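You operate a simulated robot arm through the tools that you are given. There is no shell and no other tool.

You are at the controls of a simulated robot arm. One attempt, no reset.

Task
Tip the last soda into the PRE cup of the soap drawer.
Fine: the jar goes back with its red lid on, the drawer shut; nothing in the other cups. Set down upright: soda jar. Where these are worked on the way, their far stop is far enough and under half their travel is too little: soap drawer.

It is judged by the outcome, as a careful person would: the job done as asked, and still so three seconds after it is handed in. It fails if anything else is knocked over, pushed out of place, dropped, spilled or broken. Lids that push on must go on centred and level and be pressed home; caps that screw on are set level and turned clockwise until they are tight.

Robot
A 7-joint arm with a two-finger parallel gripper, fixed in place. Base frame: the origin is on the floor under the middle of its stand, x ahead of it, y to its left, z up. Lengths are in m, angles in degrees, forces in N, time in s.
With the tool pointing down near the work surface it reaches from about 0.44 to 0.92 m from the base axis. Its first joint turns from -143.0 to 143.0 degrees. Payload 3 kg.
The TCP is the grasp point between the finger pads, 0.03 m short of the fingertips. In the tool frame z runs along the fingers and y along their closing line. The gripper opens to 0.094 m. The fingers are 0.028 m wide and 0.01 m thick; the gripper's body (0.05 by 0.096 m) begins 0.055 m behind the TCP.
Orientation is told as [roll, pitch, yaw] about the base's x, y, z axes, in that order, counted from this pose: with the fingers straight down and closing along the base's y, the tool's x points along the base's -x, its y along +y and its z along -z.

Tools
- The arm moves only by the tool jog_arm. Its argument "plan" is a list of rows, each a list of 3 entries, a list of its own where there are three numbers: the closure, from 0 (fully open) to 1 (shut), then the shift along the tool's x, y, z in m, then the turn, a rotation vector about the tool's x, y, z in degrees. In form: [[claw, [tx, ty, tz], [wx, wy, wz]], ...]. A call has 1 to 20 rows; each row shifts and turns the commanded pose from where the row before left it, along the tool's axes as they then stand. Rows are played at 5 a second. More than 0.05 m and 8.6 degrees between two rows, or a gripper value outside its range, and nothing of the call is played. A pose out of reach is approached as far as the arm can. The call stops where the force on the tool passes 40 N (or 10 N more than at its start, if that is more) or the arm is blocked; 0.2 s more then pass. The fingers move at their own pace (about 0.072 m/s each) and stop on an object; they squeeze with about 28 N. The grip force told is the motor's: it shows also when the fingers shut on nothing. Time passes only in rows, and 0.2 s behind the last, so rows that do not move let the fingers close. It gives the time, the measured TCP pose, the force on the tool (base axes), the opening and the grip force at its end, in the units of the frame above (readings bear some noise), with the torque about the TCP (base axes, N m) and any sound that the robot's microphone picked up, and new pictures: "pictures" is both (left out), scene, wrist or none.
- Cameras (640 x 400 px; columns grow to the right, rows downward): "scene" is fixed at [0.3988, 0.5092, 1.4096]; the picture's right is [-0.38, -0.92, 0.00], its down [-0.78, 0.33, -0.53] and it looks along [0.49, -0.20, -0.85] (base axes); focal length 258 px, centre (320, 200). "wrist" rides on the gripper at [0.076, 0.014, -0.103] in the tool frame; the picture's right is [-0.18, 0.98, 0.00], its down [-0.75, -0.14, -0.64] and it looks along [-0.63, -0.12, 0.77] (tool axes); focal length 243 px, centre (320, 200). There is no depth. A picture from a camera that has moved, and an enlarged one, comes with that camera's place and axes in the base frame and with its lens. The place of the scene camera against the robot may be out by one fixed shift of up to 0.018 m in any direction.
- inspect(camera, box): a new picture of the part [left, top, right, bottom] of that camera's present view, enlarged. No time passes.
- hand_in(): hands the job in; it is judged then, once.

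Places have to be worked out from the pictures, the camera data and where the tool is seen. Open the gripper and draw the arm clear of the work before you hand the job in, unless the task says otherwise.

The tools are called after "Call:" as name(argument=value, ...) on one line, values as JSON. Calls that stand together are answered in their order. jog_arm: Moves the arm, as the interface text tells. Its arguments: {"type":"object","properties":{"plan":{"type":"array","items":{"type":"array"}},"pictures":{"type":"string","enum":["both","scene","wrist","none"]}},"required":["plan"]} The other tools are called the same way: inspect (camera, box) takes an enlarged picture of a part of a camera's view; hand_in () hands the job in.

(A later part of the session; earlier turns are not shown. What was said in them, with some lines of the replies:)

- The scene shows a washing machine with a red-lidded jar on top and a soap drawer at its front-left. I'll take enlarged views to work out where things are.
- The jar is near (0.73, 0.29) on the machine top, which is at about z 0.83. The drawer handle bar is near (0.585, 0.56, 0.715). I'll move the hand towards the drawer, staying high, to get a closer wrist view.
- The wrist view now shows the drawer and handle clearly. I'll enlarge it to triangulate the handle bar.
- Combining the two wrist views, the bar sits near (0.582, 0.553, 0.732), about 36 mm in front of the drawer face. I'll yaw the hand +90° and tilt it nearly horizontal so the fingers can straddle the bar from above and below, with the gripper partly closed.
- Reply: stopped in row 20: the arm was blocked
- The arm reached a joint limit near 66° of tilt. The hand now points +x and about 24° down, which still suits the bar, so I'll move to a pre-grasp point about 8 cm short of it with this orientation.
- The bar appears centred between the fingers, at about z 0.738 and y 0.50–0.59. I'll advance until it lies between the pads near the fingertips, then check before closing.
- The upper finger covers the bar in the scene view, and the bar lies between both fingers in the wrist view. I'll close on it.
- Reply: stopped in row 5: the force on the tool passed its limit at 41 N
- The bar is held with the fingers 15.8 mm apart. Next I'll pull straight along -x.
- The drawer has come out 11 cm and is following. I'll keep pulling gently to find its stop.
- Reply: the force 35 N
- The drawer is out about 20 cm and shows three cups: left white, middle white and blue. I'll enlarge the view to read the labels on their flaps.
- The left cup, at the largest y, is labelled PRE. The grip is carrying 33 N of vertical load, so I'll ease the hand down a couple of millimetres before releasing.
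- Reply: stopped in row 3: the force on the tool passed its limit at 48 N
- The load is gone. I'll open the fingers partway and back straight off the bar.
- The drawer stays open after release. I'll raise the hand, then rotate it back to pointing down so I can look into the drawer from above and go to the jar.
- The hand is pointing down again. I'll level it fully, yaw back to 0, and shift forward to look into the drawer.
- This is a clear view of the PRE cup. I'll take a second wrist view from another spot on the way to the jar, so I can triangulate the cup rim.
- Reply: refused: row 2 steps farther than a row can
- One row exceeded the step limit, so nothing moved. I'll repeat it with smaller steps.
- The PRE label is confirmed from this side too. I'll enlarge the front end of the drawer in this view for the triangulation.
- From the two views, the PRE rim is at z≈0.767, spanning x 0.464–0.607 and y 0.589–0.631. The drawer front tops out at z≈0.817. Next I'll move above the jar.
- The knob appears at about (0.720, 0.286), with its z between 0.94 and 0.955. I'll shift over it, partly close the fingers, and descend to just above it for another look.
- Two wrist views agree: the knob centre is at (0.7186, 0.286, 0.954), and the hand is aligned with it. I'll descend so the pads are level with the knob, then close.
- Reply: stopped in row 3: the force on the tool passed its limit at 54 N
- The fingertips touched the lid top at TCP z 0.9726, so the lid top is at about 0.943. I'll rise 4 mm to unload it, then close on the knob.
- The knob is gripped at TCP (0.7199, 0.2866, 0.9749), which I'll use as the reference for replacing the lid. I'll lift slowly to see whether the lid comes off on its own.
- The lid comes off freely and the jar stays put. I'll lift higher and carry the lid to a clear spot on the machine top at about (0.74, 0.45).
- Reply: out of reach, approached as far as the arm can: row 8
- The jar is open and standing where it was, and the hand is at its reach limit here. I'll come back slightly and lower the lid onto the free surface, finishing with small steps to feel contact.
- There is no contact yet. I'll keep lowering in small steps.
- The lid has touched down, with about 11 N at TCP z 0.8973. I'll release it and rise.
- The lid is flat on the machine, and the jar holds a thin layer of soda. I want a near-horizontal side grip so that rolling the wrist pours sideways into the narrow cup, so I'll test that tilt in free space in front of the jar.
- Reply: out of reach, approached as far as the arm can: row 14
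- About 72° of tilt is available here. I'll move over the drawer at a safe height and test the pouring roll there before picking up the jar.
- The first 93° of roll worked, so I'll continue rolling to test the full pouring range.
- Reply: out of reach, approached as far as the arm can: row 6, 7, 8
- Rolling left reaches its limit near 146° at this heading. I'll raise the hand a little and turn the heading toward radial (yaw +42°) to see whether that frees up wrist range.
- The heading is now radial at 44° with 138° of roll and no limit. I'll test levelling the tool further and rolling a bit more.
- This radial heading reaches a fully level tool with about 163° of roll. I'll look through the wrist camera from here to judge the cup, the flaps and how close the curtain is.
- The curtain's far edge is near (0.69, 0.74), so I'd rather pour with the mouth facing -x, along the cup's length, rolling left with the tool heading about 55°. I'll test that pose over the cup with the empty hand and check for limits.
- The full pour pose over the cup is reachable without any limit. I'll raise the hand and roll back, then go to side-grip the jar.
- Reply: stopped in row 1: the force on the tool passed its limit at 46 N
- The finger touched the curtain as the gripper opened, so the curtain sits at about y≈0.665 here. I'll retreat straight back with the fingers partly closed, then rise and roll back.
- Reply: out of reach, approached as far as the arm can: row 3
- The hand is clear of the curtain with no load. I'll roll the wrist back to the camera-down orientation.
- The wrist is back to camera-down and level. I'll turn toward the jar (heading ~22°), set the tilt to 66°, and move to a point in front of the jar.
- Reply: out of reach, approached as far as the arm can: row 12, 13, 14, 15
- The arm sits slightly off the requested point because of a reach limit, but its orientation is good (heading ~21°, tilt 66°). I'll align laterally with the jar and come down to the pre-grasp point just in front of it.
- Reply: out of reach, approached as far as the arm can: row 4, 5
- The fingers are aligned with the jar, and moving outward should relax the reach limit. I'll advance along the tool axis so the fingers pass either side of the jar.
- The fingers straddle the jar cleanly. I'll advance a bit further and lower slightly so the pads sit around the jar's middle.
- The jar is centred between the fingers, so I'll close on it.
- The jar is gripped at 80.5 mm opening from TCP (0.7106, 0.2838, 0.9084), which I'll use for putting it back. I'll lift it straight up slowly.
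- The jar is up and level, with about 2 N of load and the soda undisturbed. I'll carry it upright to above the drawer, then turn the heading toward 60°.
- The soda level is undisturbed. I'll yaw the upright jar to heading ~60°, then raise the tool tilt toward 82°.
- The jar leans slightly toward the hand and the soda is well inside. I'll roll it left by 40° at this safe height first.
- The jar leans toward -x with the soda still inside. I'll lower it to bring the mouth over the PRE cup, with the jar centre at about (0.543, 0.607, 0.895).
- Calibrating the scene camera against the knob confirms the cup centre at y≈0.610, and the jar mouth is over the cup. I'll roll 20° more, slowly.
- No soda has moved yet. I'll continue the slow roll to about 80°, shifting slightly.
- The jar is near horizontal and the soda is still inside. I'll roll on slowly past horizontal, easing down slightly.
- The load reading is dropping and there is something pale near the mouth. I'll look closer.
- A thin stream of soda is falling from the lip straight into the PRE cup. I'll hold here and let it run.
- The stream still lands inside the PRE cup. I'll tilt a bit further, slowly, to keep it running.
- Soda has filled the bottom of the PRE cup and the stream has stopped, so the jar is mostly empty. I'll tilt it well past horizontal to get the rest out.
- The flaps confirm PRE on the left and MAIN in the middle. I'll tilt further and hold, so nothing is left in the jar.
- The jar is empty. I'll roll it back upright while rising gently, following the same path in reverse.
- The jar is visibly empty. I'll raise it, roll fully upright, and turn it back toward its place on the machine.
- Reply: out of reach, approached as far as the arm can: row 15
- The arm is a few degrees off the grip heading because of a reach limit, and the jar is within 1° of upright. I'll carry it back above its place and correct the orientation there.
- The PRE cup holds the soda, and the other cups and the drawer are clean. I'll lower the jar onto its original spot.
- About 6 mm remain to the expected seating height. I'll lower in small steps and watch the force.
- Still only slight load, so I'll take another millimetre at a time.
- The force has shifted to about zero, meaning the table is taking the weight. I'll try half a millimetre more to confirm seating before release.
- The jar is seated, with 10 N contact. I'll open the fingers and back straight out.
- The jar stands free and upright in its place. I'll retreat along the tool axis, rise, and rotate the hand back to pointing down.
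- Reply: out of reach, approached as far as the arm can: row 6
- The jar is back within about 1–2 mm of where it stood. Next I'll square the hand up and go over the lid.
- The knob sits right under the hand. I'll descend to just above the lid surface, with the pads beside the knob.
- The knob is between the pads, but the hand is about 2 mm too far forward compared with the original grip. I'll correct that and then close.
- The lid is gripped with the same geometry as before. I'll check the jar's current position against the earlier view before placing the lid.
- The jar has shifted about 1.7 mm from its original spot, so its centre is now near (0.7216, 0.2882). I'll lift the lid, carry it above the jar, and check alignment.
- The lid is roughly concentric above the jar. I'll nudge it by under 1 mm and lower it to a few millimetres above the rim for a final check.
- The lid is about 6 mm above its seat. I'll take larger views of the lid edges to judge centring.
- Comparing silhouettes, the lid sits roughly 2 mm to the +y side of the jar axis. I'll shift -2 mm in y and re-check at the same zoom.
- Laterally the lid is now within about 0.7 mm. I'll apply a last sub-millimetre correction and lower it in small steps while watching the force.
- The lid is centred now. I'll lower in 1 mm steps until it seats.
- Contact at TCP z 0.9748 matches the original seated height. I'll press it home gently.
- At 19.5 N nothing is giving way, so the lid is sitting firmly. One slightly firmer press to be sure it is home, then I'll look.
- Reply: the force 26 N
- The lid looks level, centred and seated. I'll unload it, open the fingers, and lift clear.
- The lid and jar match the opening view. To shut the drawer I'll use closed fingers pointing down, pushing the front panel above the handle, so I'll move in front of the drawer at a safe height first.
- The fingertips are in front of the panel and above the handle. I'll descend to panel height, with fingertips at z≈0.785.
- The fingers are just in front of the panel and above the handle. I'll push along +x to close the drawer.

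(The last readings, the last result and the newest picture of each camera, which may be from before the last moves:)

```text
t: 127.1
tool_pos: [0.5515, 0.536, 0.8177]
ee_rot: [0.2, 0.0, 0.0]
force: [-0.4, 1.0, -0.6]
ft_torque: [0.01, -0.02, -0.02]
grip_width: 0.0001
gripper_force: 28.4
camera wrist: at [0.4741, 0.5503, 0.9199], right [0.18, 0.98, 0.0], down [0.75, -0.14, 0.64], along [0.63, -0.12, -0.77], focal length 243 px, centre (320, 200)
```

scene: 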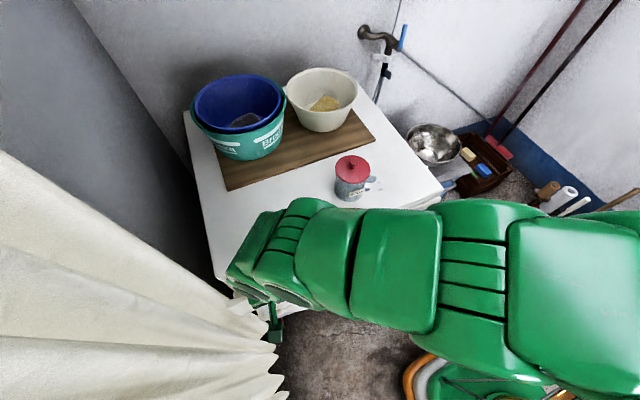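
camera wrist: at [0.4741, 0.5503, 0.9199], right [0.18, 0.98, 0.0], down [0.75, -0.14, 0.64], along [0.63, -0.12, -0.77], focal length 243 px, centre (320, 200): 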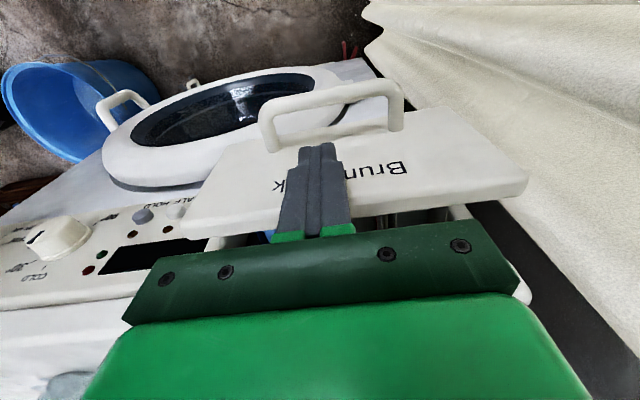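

The drawer is sliding in, with about 5 cm to go. I'll keep pushing more slowly until it meets its stop.

Call:
jog_arm(plan=[[1, [-0.012, 0, 0], [0, 0, 0]], [1, [-0.012, 0, 0], [0, 0, 0]], [1, [-0.01, 0, 0], [0, 0, 0]], [1, [-0.008, 0, 0], [0, 0, 0]], [1, [-0.006, 0, 0], [0, 0, 0]], [1, [-0.004, 0, 0], [0, 0, 0]]], pictures="wrist")

Call:
inspect(camera="wrist", box=[170, 60, 550, 290])

```text
t: 128.5
tool_pos: [0.6018, 0.5376, 0.8157]
ee_rot: [0.2, -0.1, -0.1]
force: [0.8, 0.6, 2.3]
ft_torque: [-0.05, -0.02, 0.0]
grip_width: 0.0
gripper_force: 28.4
camera wrist: at [0.5259, 0.5507, 0.9191], right [0.18, 0.98, 0.0], down [0.75, -0.14, 0.64], along [0.63, -0.11, -0.77], focal length 243 px, centre (320, 200)
```

wrist: 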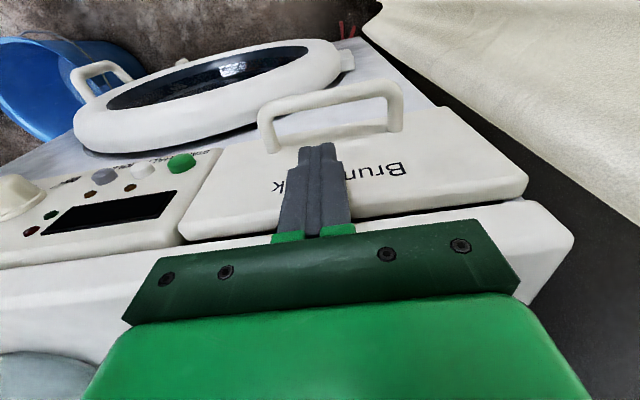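

```text
1.68 times, centred on (360, 175) of wrist
camera zoom: at [0.5259, 0.5507, 0.9191], right [0.18, 0.98, 0.0], down [0.75, -0.14, 0.64], along [0.63, -0.11, -0.77], focal length 409 px, centre (253, 242)
```

zoom: 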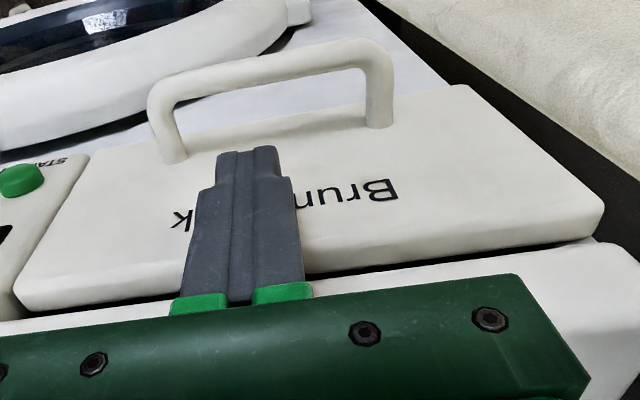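

Nearly shut. I'll push in small steps until the force shows the end stop.

Call:
jog_arm(plan=[[1, [-0.003, 0, 0], [0, 0, 0]], [1, [-0.003, 0, 0], [0, 0, 0]], [1, [0, 0, 0], [0, 0, 0]]], pictures="none")

```text
t: 129.0
tool_pos: [0.6026, 0.5359, 0.8171]
ee_rot: [0.0, 0.3, 0.0]
force: [-16.1, -13.9, 16.4]
ft_torque: [-0.13, -0.19, -0.23]
grip_width: 0.0
gripper_force: 28.3
stopped in row 2: the force on the tool passed its limit at 49 N (the readings are from after the stop); the commanded pose is now the measured one
```

A firm stop at TCP x≈0.603 matches the expected closed position. I'll back off and raise the hand to check the drawer.

Call:
jog_arm(plan=[[1, [0.01, 0, 0], [0, 0, 0]], [1, [0.03, 0, 0], [0, 0, 0]], [1, [0.04, 0, -0.01], [0, 0, 0]], [1, [0.04, 0, -0.03], [0, 0, 0]], [1, [0.02, 0, -0.045], [0, 0, 0]], [1, [0, 0, -0.045], [0, 0, 0]], [1, [0, 0, -0.045], [0, 0, 0]], [1, [0, 0, -0.04], [0, 0, 0]], [1, [0, 0, 0], [0, 0, 0]]], pictures="both")

Call:
inspect(camera="wrist", box=[240, 120, 420, 232])

```text
t: 131.0
tool_pos: [0.4662, 0.5357, 1.0319]
ee_rot: [0.1, 0.2, 0.1]
force: [0.7, 1.0, -1.1]
ft_torque: [0.0, -0.01, 0.02]
grip_width: 0.0
gripper_force: 28.6
camera wrist: at [0.3884, 0.551, 1.1354], right [0.18, 0.98, 0.0], down [0.76, -0.14, 0.64], along [0.63, -0.12, -0.77], focal length 243 px, centre (320, 200)
```

scene: 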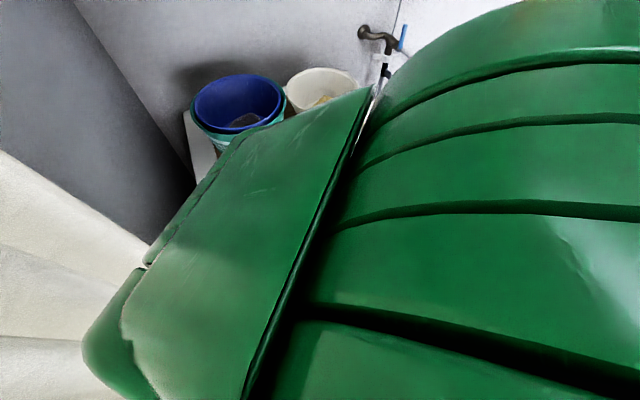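
wrist: 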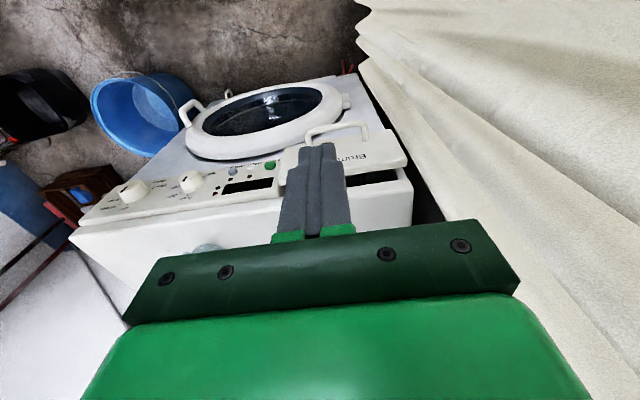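

```text
3.56 times, centred on (330, 176) of wrist
camera zoom: at [0.3884, 0.551, 1.1354], right [0.18, 0.98, 0.0], down [0.76, -0.14, 0.64], along [0.63, -0.12, -0.77], focal length 863 px, centre (284, 285)
```

zoom: 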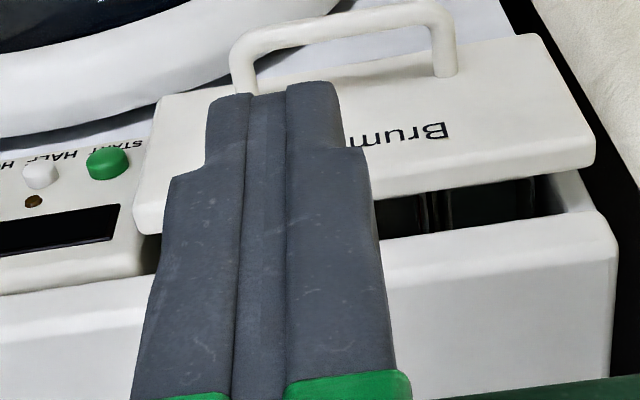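

The drawer rebounded about 2 cm off its stop after the hard contact. I'll return and push it in again, much more gently, then hold before backing away slowly.

Call:
jog_arm(plan=[[1, [-0.0128, 0, 0.043], [0, 0, 0]], [1, [-0.0128, 0, 0.043], [0, 0, 0]], [1, [-0.0128, 0, 0.043], [0, 0, 0]], [1, [-0.0128, 0, 0.043], [0, 0, 0]], [1, [-0.0128, 0, 0.043], [0, 0, 0]], [1, [-0.012, 0, 0], [0, 0, 0]], [1, [-0.012, 0, 0], [0, 0, 0]], [1, [-0.008, 0, 0], [0, 0, 0]], [1, [-0.006, 0, 0], [0, 0, 0]], [1, [-0.005, 0, 0], [0, 0, 0]], [1, [-0.004, 0, 0], [0, 0, 0]], [1, [-0.003, 0, 0], [0, 0, 0]], [1, [-0.003, 0, 0], [0, 0, 0]], [1, [-0.003, 0, 0], [0, 0, 0]], [1, [-0.003, 0, 0], [0, 0, 0]], [1, [-0.003, 0, 0], [0, 0, 0]], [1, [-0.003, 0, 0], [0, 0, 0]], [1, [0, 0, 0], [0, 0, 0]]], pictures="wrist")

Call:
inspect(camera="wrist", box=[170, 60, 550, 290])

```text
t: 134.8
tool_pos: [0.5919, 0.5349, 0.816]
ee_rot: [0.2, 0.2, 0.1]
force: [-0.8, -7.0, 26.7]
ft_torque: [-0.04, -0.37, -0.08]
grip_width: 0.0
gripper_force: 27.8
camera wrist: at [0.5164, 0.5508, 0.9193], right [0.18, 0.98, 0.0], down [0.76, -0.14, 0.64], along [0.63, -0.12, -0.77], focal length 243 px, centre (320, 200)
```

wrist: 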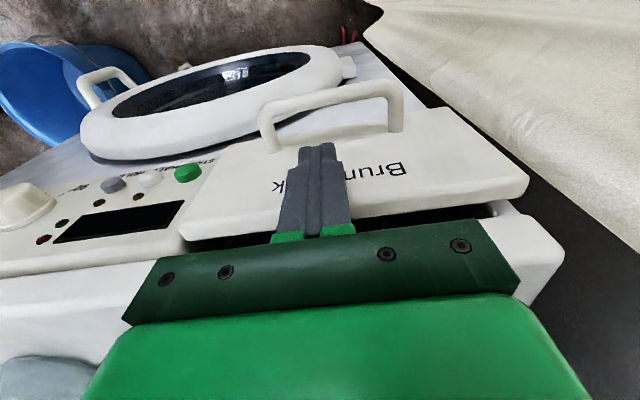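

```text
1.68 times, centred on (360, 175) of wrist
camera zoom: at [0.5164, 0.5508, 0.9193], right [0.18, 0.98, 0.0], down [0.76, -0.14, 0.64], along [0.63, -0.12, -0.77], focal length 409 px, centre (253, 242)
```

zoom: 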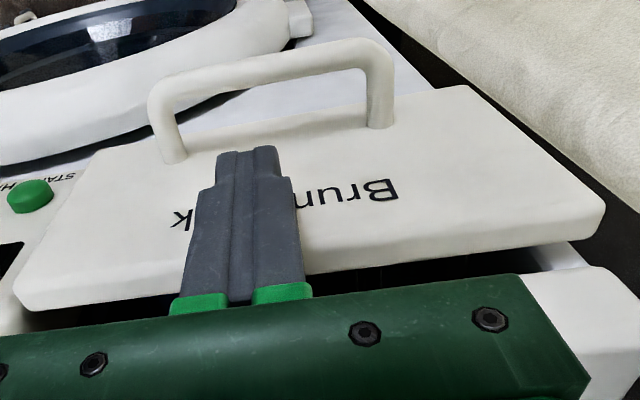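

The reaction is mostly vertical, so the gripper body is catching the machine's top edge rather than the drawer stopping. I'll back off, tilt the hand 45° so only the fingertips reach forward, and push the panel that way.

Call:
jog_arm(plan=[[1, [0.004, 0, 0], [0, 0, 0]], [1, [0.01, 0, 0], [0, 0, 0]], [1, [0.03, 0, 0], [0, 0, 0]], [1, [0.03, 0, -0.03], [0, 0, 0]], [1, [0, 0, -0.03], [0, 0, 0]], [1, [0, 0, 0], [0, -7.5, 0]], [1, [0, 0, 0], [0, -7.5, 0]], [1, [0, 0, 0], [0, -7.5, 0]], [1, [0, 0, 0], [0, -7.5, 0]], [1, [0, 0, 0], [0, -7.5, 0]], [1, [0, 0, 0], [0, -7.5, 0]], [1, [0, 0, 0], [0, 0, 0]]], pictures="both")

Call:
inspect(camera="scene", box=[200, 220, 360, 340])

```text
t: 137.4
tool_pos: [0.5196, 0.5389, 0.8768]
ee_rot: [0.2, -44.8, 0.0]
force: [0.0, -0.1, -0.2]
ft_torque: [0.0, -0.01, 0.01]
grip_width: 0.0
gripper_force: 27.9
camera wrist: at [0.392, 0.5511, 0.8956], right [0.13, 0.98, 0.13], down [0.08, -0.14, 0.99], along [0.99, -0.12, -0.1], focal length 243 px, centre (320, 200)
```

scene: 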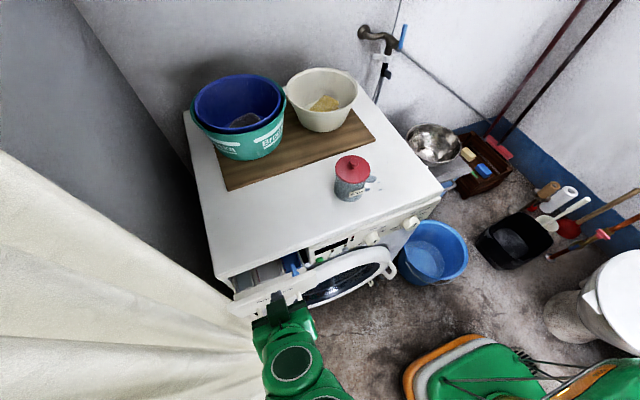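
wrist: 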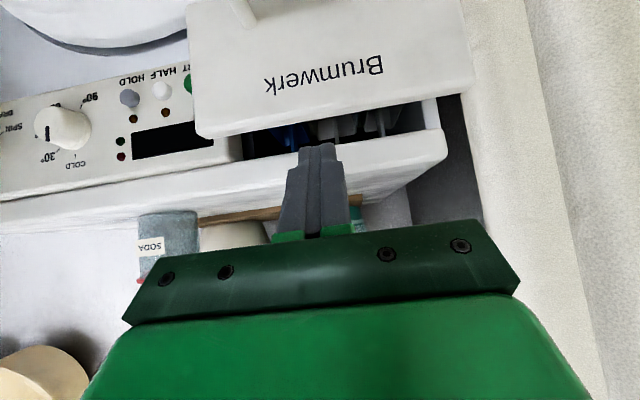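

```text
3.33 times, centred on (280, 280) of scene
camera zoom: at [0.3988, 0.5092, 1.4096], right [-0.38, -0.92, 0.0], down [-0.78, 0.33, -0.53], along [0.49, -0.2, -0.85], focal length 860 px, centre (453, -67)
```

zoom: 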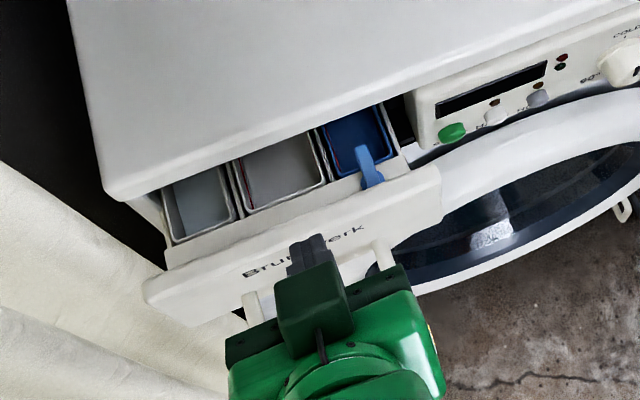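

The drawer's rail seems to slope slightly, so it rolls back out unless pushed fully home, and the hand was fouling the machine edge before that. With the hand tilted 45° I'll descend in front of the panel and push with the fingertips only.

Call:
jog_arm(plan=[[1, [0.0071, 0, -0.00705], [0, 0, 0]], [1, [0.0286, 0, 0.0288], [0, 0, 0]], [1, [0.0286, 0, 0.0288], [0, 0, 0]], [1, [0, 0, 0], [0, 0, 0]], [1, [-0.005, 0, 0.005], [0, 0, 0]], [1, [-0.005, 0, 0.005], [0, 0, 0]], [1, [-0.005, 0, 0.005], [0, 0, 0]], [1, [-0.005, 0, 0.005], [0, 0, 0]], [1, [-0.005, 0, 0.005], [0, 0, 0]], [1, [-0.005, 0, 0.005], [0, 0, 0]], [1, [0, 0, 0], [0, 0, 0]]], pictures="both")

Call:
inspect(camera="scene", box=[200, 220, 360, 340])

```text
t: 139.8
tool_pos: [0.5512, 0.5374, 0.7938]
ee_rot: [0.1, -44.7, 0.0]
force: [-1.2, 0.0, -0.5]
ft_torque: [0.04, 0.02, 0.03]
grip_width: 0.0
gripper_force: 28.1
camera wrist: at [0.4242, 0.5512, 0.814], right [0.13, 0.98, 0.13], down [0.08, -0.14, 0.99], along [0.99, -0.12, -0.1], focal length 243 px, centre (320, 200)
```

scene: 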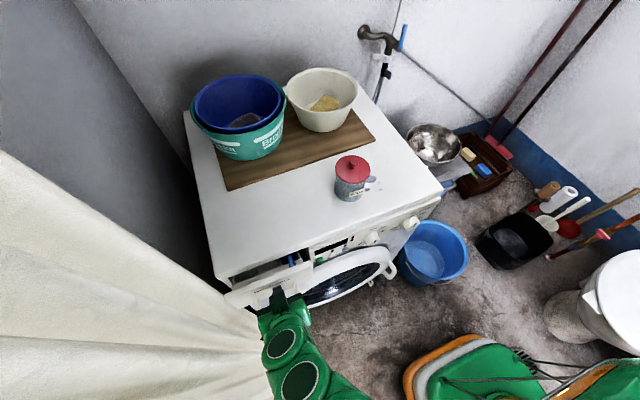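
wrist: 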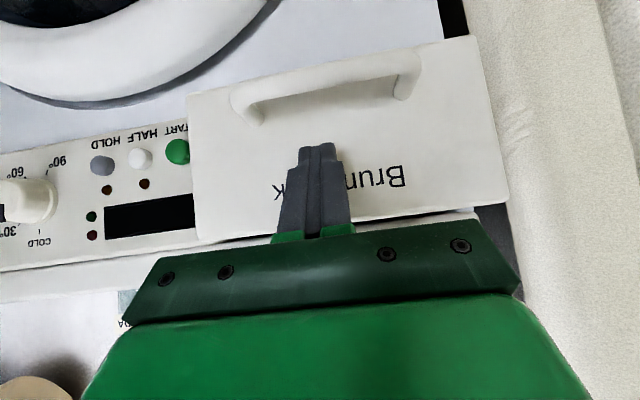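

```text
3.33 times, centred on (280, 280) of scene
camera zoom: at [0.3988, 0.5092, 1.4096], right [-0.38, -0.92, 0.0], down [-0.78, 0.33, -0.53], along [0.49, -0.2, -0.85], focal length 860 px, centre (453, -67)
```

zoom: 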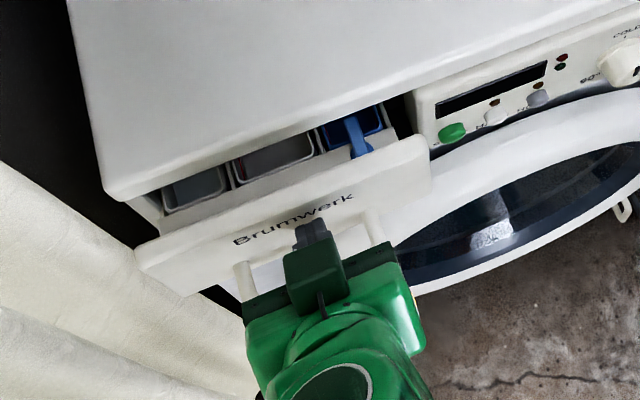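

Fingertip pushing works and the drawer follows smoothly. I'll continue in small steps toward closed.

Call:
jog_arm(plan=[[1, [-0.0036, 0, 0.0035], [0, 0, 0]], [1, [-0.0036, 0, 0.0035], [0, 0, 0]], [1, [-0.0036, 0, 0.0035], [0, 0, 0]], [1, [-0.0036, 0, 0.0035], [0, 0, 0]], [1, [-0.0036, 0, 0.0035], [0, 0, 0]], [1, [-0.0022, 0, 0.0021], [0, 0, 0]], [1, [-0.0022, 0, 0.0021], [0, 0, 0]], [1, [0, 0, 0], [0, 0, 0]]], pictures="both")

Call:
inspect(camera="scene", box=[200, 220, 360, 340])

```text
t: 141.6
tool_pos: [0.5829, 0.5353, 0.7951]
ee_rot: [0.2, -44.9, 0.0]
force: [0.5, -0.4, 0.5]
ft_torque: [0.0, 0.01, 0.0]
grip_width: 0.0
gripper_force: 27.7
camera wrist: at [0.4555, 0.5509, 0.8146], right [0.13, 0.98, 0.13], down [0.08, -0.14, 0.99], along [0.99, -0.12, -0.1], focal length 243 px, centre (320, 200)
```

scene: 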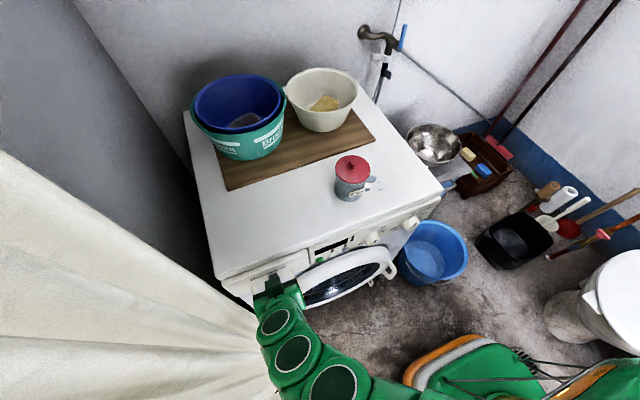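
wrist: 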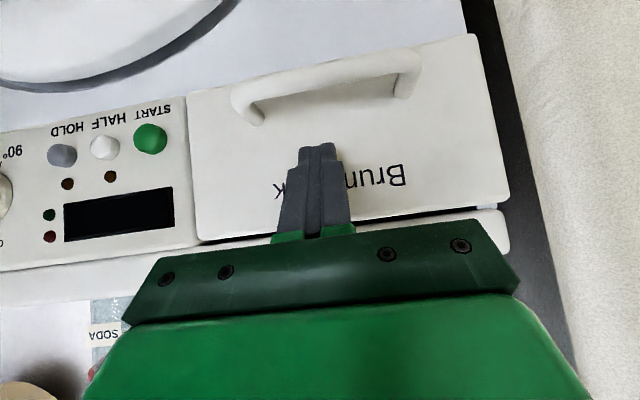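

```text
3.33 times, centred on (280, 280) of scene
camera zoom: at [0.3988, 0.5092, 1.4096], right [-0.38, -0.92, 0.0], down [-0.78, 0.33, -0.53], along [0.49, -0.2, -0.85], focal length 860 px, centre (453, -67)
```

zoom: 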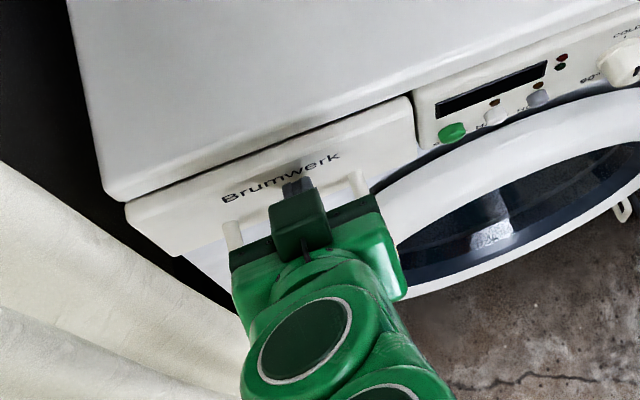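

It looks almost shut. I'll compare with the same view as at the start.

Call:
inspect(camera="scene", box=[200, 200, 440, 350])

Call:
jog_arm(plan=[[1, [-0.0014, 0, 0.0014], [0, 0, 0]], [1, [-0.0014, 0, 0.0014], [0, 0, 0]], [1, [0, 0, 0], [0, 0, 0]]], pictures="none")

```text
2.67 times, centred on (320, 275) of scene
camera zoom: at [0.3988, 0.5092, 1.4096], right [-0.38, -0.92, 0.0], down [-0.78, 0.33, -0.53], along [0.49, -0.2, -0.85], focal length 688 px, centre (320, 0)
```

zoom: 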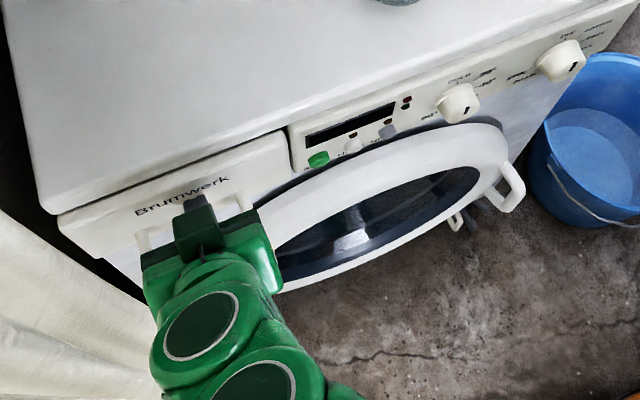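

```text
t: 142.4
tool_pos: [0.5874, 0.5362, 0.7956]
ee_rot: [0.2, -44.6, 0.0]
force: [-8.1, -1.6, 1.6]
ft_torque: [0.0, 0.03, -0.04]
grip_width: 0.0002
gripper_force: 27.9
```

The view matches the start, and there is now 8 N against the stop. I'll press once more lightly, hold, then withdraw very slowly and check that it stays.

Call:
jog_arm(plan=[[1, [-0.0007, 0, 0.0007], [0, 0, 0]], [1, [0, 0, 0], [0, 0, 0]], [1, [0, 0, 0], [0, 0, 0]], [1, [0, 0, 0], [0, 0, 0]]], pictures="none")

Call:
jog_arm(plan=[[1, [0.0005, 0, -0.0005], [0, 0, 0]], [1, [0.0005, 0, -0.0005], [0, 0, 0]], [1, [0.0007, 0, -0.0007], [0, 0, 0]], [1, [0.0007, 0, -0.0007], [0, 0, 0]], [1, [0.0014, 0, -0.0014], [0, 0, 0]], [1, [0.0014, 0, -0.0014], [0, 0, 0]], [1, [0.003, 0, -0.003], [0, 0, 0]], [1, [0.004, 0, -0.004], [0, 0, 0]], [1, [0, 0, 0], [0, 0, 0]]], pictures="both")

Call:
inspect(camera="scene", box=[200, 220, 360, 340])

```text
t: 143.1
tool_pos: [0.5863, 0.5374, 0.7947]
ee_rot: [0.1, -44.7, -0.1]
force: [-12.6, -5.1, 3.6]
ft_torque: [-0.06, 0.02, -0.17]
grip_width: 0.0
gripper_force: 28.3
stopped in row 3: the force on the tool passed its limit at 41 N (the readings are from after the stop); the commanded pose is now the measured one
```

```text
t: 145.1
tool_pos: [0.5685, 0.5362, 0.7944]
ee_rot: [0.1, -44.7, 0.1]
force: [0.4, -0.2, 0.5]
ft_torque: [-0.01, 0.01, -0.02]
grip_width: 0.0002
gripper_force: 28.3
camera wrist: at [0.4422, 0.5514, 0.8142], right [0.13, 0.98, 0.13], down [0.08, -0.14, 0.99], along [0.99, -0.12, -0.1], focal length 243 px, centre (320, 200)
```

scene: 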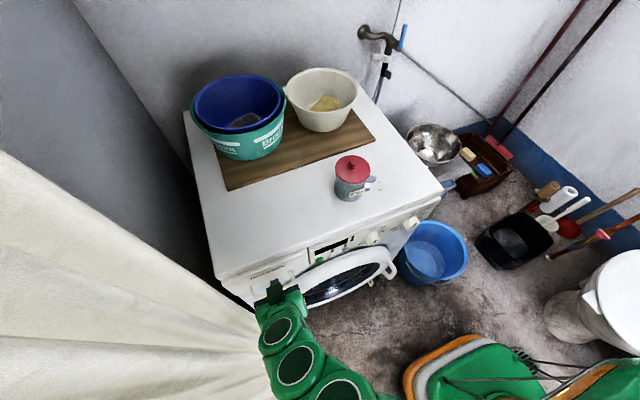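
wrist: 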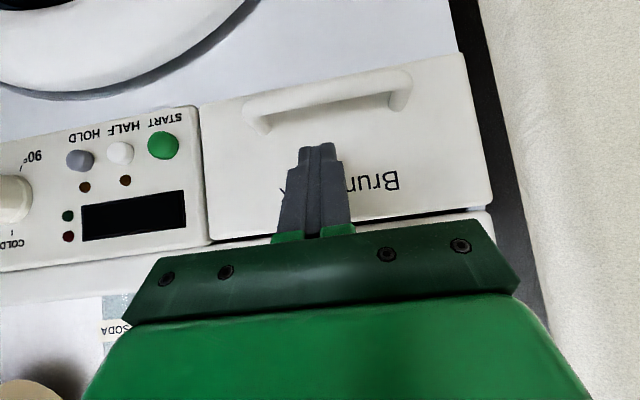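

```text
3.33 times, centred on (280, 280) of scene
camera zoom: at [0.3988, 0.5092, 1.4096], right [-0.38, -0.92, 0.0], down [-0.78, 0.33, -0.53], along [0.49, -0.2, -0.85], focal length 860 px, centre (453, -67)
```

zoom: 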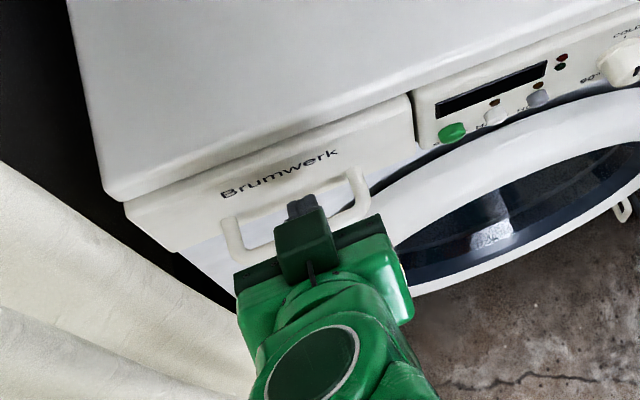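

The drawer stays shut as the fingers leave. I'll retreat straight back, then rise, and look again.

Call:
jog_arm(plan=[[1, [0.0071, 0, -0.00705], [0, 0, 0]], [1, [0.0142, 0, -0.0141], [0, 0, 0]], [1, [0.0142, 0, -0.0141], [0, 0, 0]], [1, [0.0142, 0, -0.0141], [0, 0, 0]], [1, [-0.0282, 0, -0.0284], [0, 0, 0]], [1, [-0.0282, 0, -0.0284], [0, 0, 0]], [1, [-0.0282, 0, -0.0284], [0, 0, 0]], [1, [-0.0282, 0, -0.0284], [0, 0, 0]], [1, [0, 0, 0], [0, 7.5, 0]], [1, [0, 0, 0], [0, 7.5, 0]], [1, [0, 0, 0], [0, 7.5, 0]], [1, [0, 0, 0], [0, 7.5, 0]], [1, [0, 0, 0], [0, 7.5, 0]], [0.5, [0, 0, 0], [0, 7.3, 0]], [0, [0, 0, 0], [0, 0, 0]], [0, [0, 0, 0], [0, 0, 0]]], pictures="both")

Call:
inspect(camera="wrist", box=[240, 100, 440, 225])

```text
t: 148.5
tool_pos: [0.4995, 0.537, 0.955]
ee_rot: [0.1, 0.1, 0.1]
force: [0.6, 0.4, 0.7]
ft_torque: [-0.02, 0.01, 0.01]
grip_width: 0.094
gripper_force: 0.2
camera wrist: at [0.4228, 0.5512, 1.0579], right [0.18, 0.98, 0.0], down [0.76, -0.14, 0.64], along [0.63, -0.12, -0.77], focal length 243 px, centre (320, 200)
```

scene: 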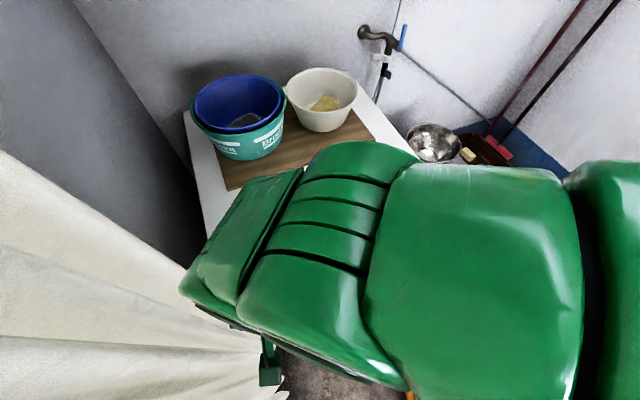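
wrist: 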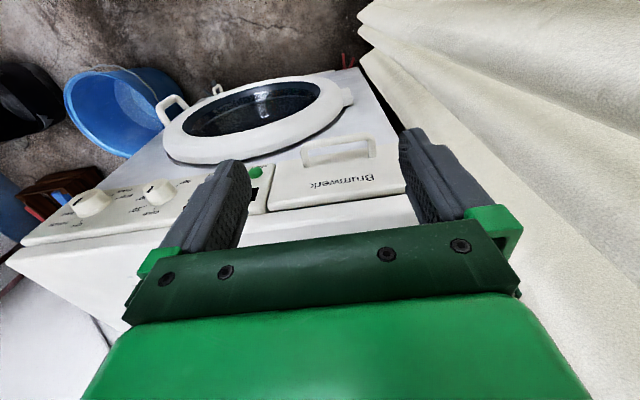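

```text
3.20 times, centred on (340, 162) of wrist
camera zoom: at [0.4228, 0.5512, 1.0579], right [0.18, 0.98, 0.0], down [0.76, -0.14, 0.64], along [0.63, -0.12, -0.77], focal length 776 px, centre (256, 320)
```

zoom: 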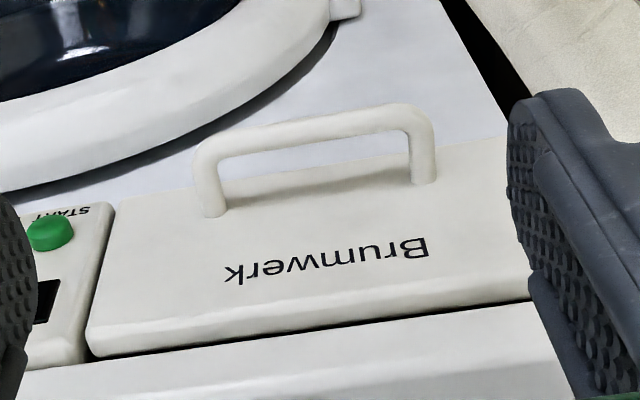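

The drawer is shut exactly as at the start. I'll draw the arm up and away to its starting pose for a final look.

Call:
jog_arm(plan=[[0, [0, 0, -0.04], [0, 0, 0]], [0, [0, 0, -0.04], [0, 0, 0]], [0, [0, 0, -0.04], [0, 0, 0]], [0, [0, 0, -0.04], [0, 0, 0]], [0, [0, -0.04, -0.01], [0, 0, 0]], [0, [0, -0.04, -0.01], [0, 0, 0]], [0, [0, -0.04, 0], [0, 0, 0]], [0, [0, -0.04, 0], [0, 0, 0]], [0, [0, -0.04, 0], [0, 0, 0]], [0, [0, -0.04, 0], [0, 0, 0]], [0, [0, -0.04, 0], [0, 0, 0]], [0, [0, -0.04, 0], [0, 0, 0]], [0, [0, -0.03, 0], [0, 0, 0]], [0, [0, 0, 0], [0, 0, 0]]], pictures="both")

Call:
inspect(camera="scene", box=[200, 200, 440, 350])

Call:
inspect(camera="scene", box=[300, 140, 400, 210])

```text
t: 151.5
tool_pos: [0.5018, 0.1867, 1.1367]
ee_rot: [0.0, 0.1, 0.2]
force: [0.1, -0.1, -0.5]
ft_torque: [0.03, -0.01, -0.01]
grip_width: 0.0944
gripper_force: 0.0
camera wrist: at [0.4241, 0.2012, 1.2383], right [0.18, 0.98, 0.0], down [0.75, -0.14, 0.64], along [0.63, -0.12, -0.77], focal length 243 px, centre (320, 200)
```

scene: 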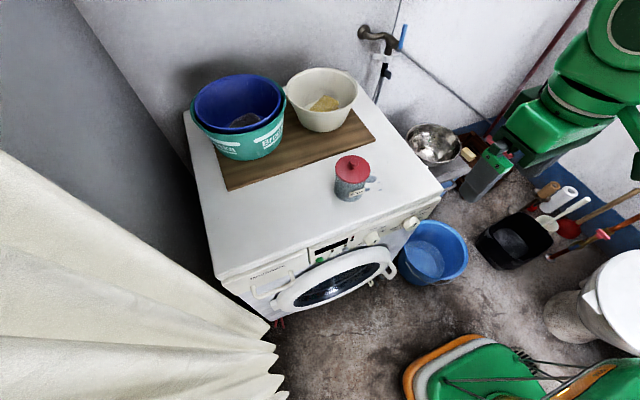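
wrist: 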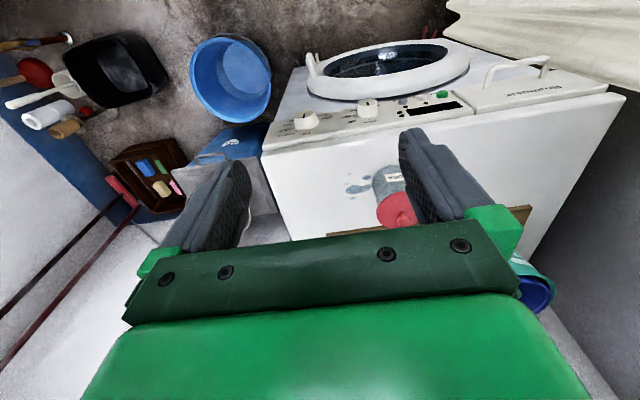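

```text
2.67 times, centred on (320, 275) of scene
camera zoom: at [0.3988, 0.5092, 1.4096], right [-0.38, -0.92, 0.0], down [-0.78, 0.33, -0.53], along [0.49, -0.2, -0.85], focal length 688 px, centre (320, 0)
```

zoom: 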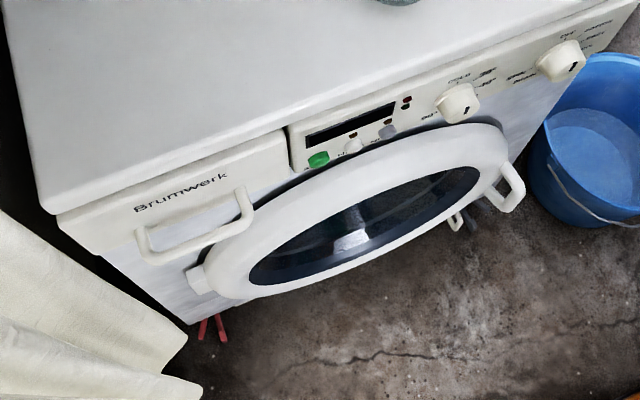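

```text
5.71 times, centred on (350, 175) of scene
camera zoom: at [0.3988, 0.5092, 1.4096], right [-0.38, -0.92, 0.0], down [-0.78, 0.33, -0.53], along [0.49, -0.2, -0.85], focal length 1475 px, centre (149, 343)
```

zoom: 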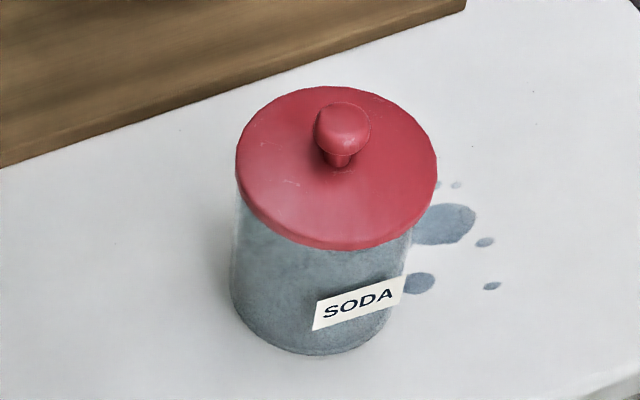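

Everything matches the opening picture. I'll do one last close check that the lid is centred and level on the jar.

Call:
inspect(camera="scene", box=[328, 160, 376, 196])

Call:
inspect(camera="scene", box=[328, 176, 376, 206])

Call:
inspect(camera="wrist", box=[340, 150, 460, 240])

```text
11.11 times, centred on (352, 178) of scene
camera zoom: at [0.3988, 0.5092, 1.4096], right [-0.38, -0.92, 0.0], down [-0.78, 0.33, -0.53], along [0.49, -0.2, -0.85], focal length 2868 px, centre (-36, 444)
```

zoom: 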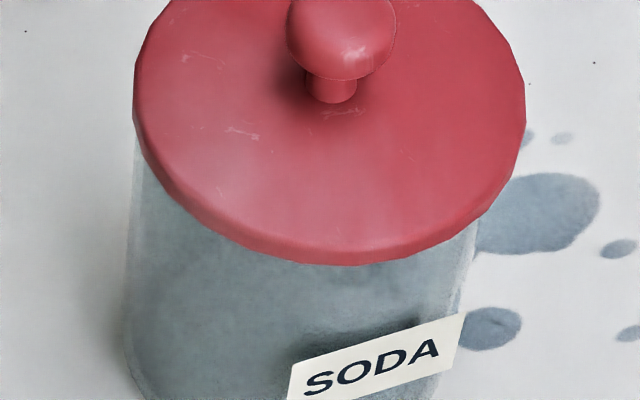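

```text
13.33 times, centred on (352, 191) of scene
camera zoom: at [0.3988, 0.5092, 1.4096], right [-0.38, -0.92, 0.0], down [-0.78, 0.33, -0.53], along [0.49, -0.2, -0.85], focal length 3441 px, centre (-107, 320)
```

zoom: 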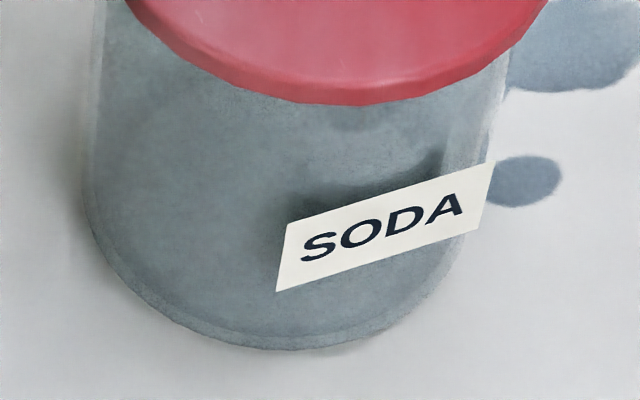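

```text
4.44 times, centred on (400, 195) of wrist
camera zoom: at [0.4241, 0.2012, 1.2383], right [0.18, 0.98, 0.0], down [0.75, -0.14, 0.64], along [0.63, -0.12, -0.77], focal length 1078 px, centre (-36, 222)
```

zoom: 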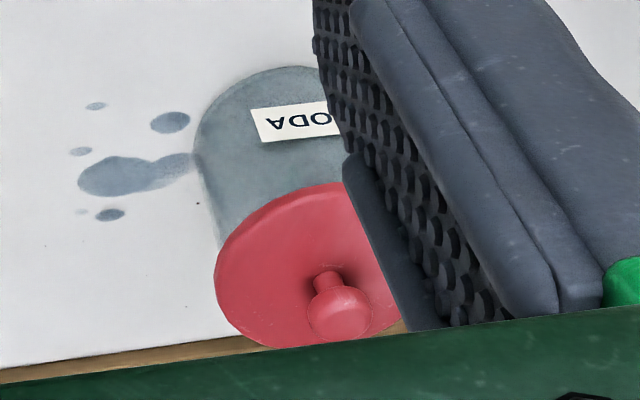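

The soda is in the PRE cup only, and the drawer is shut and holding. The jar stands upright in its place with the red lid level and seated. Nothing else has moved, the gripper is open and the arm is clear, so I'll hand in.

Call:
hand_in()

```text
The job is handed in.
```

The job is handed in. The last of the soda is in the PRE cup, and I saw nothing in the other two cups.

- **Jar:** it stands upright about 2 mm from its original spot. The red lid is level and pressed on with about 26 N. It slid slightly when I let go and sits roughly 1 mm off centre.
- **Drawer:** it is shut. My first two pushes didn't hold and the drawer slid part-way back out. The third push took it home, and it was still shut in the final picture about eight seconds later.
- **Contact:** a finger bumped the curtain once while I was testing the pouring position with the hand empty. I saw no change to it or anything else in the final pictures.
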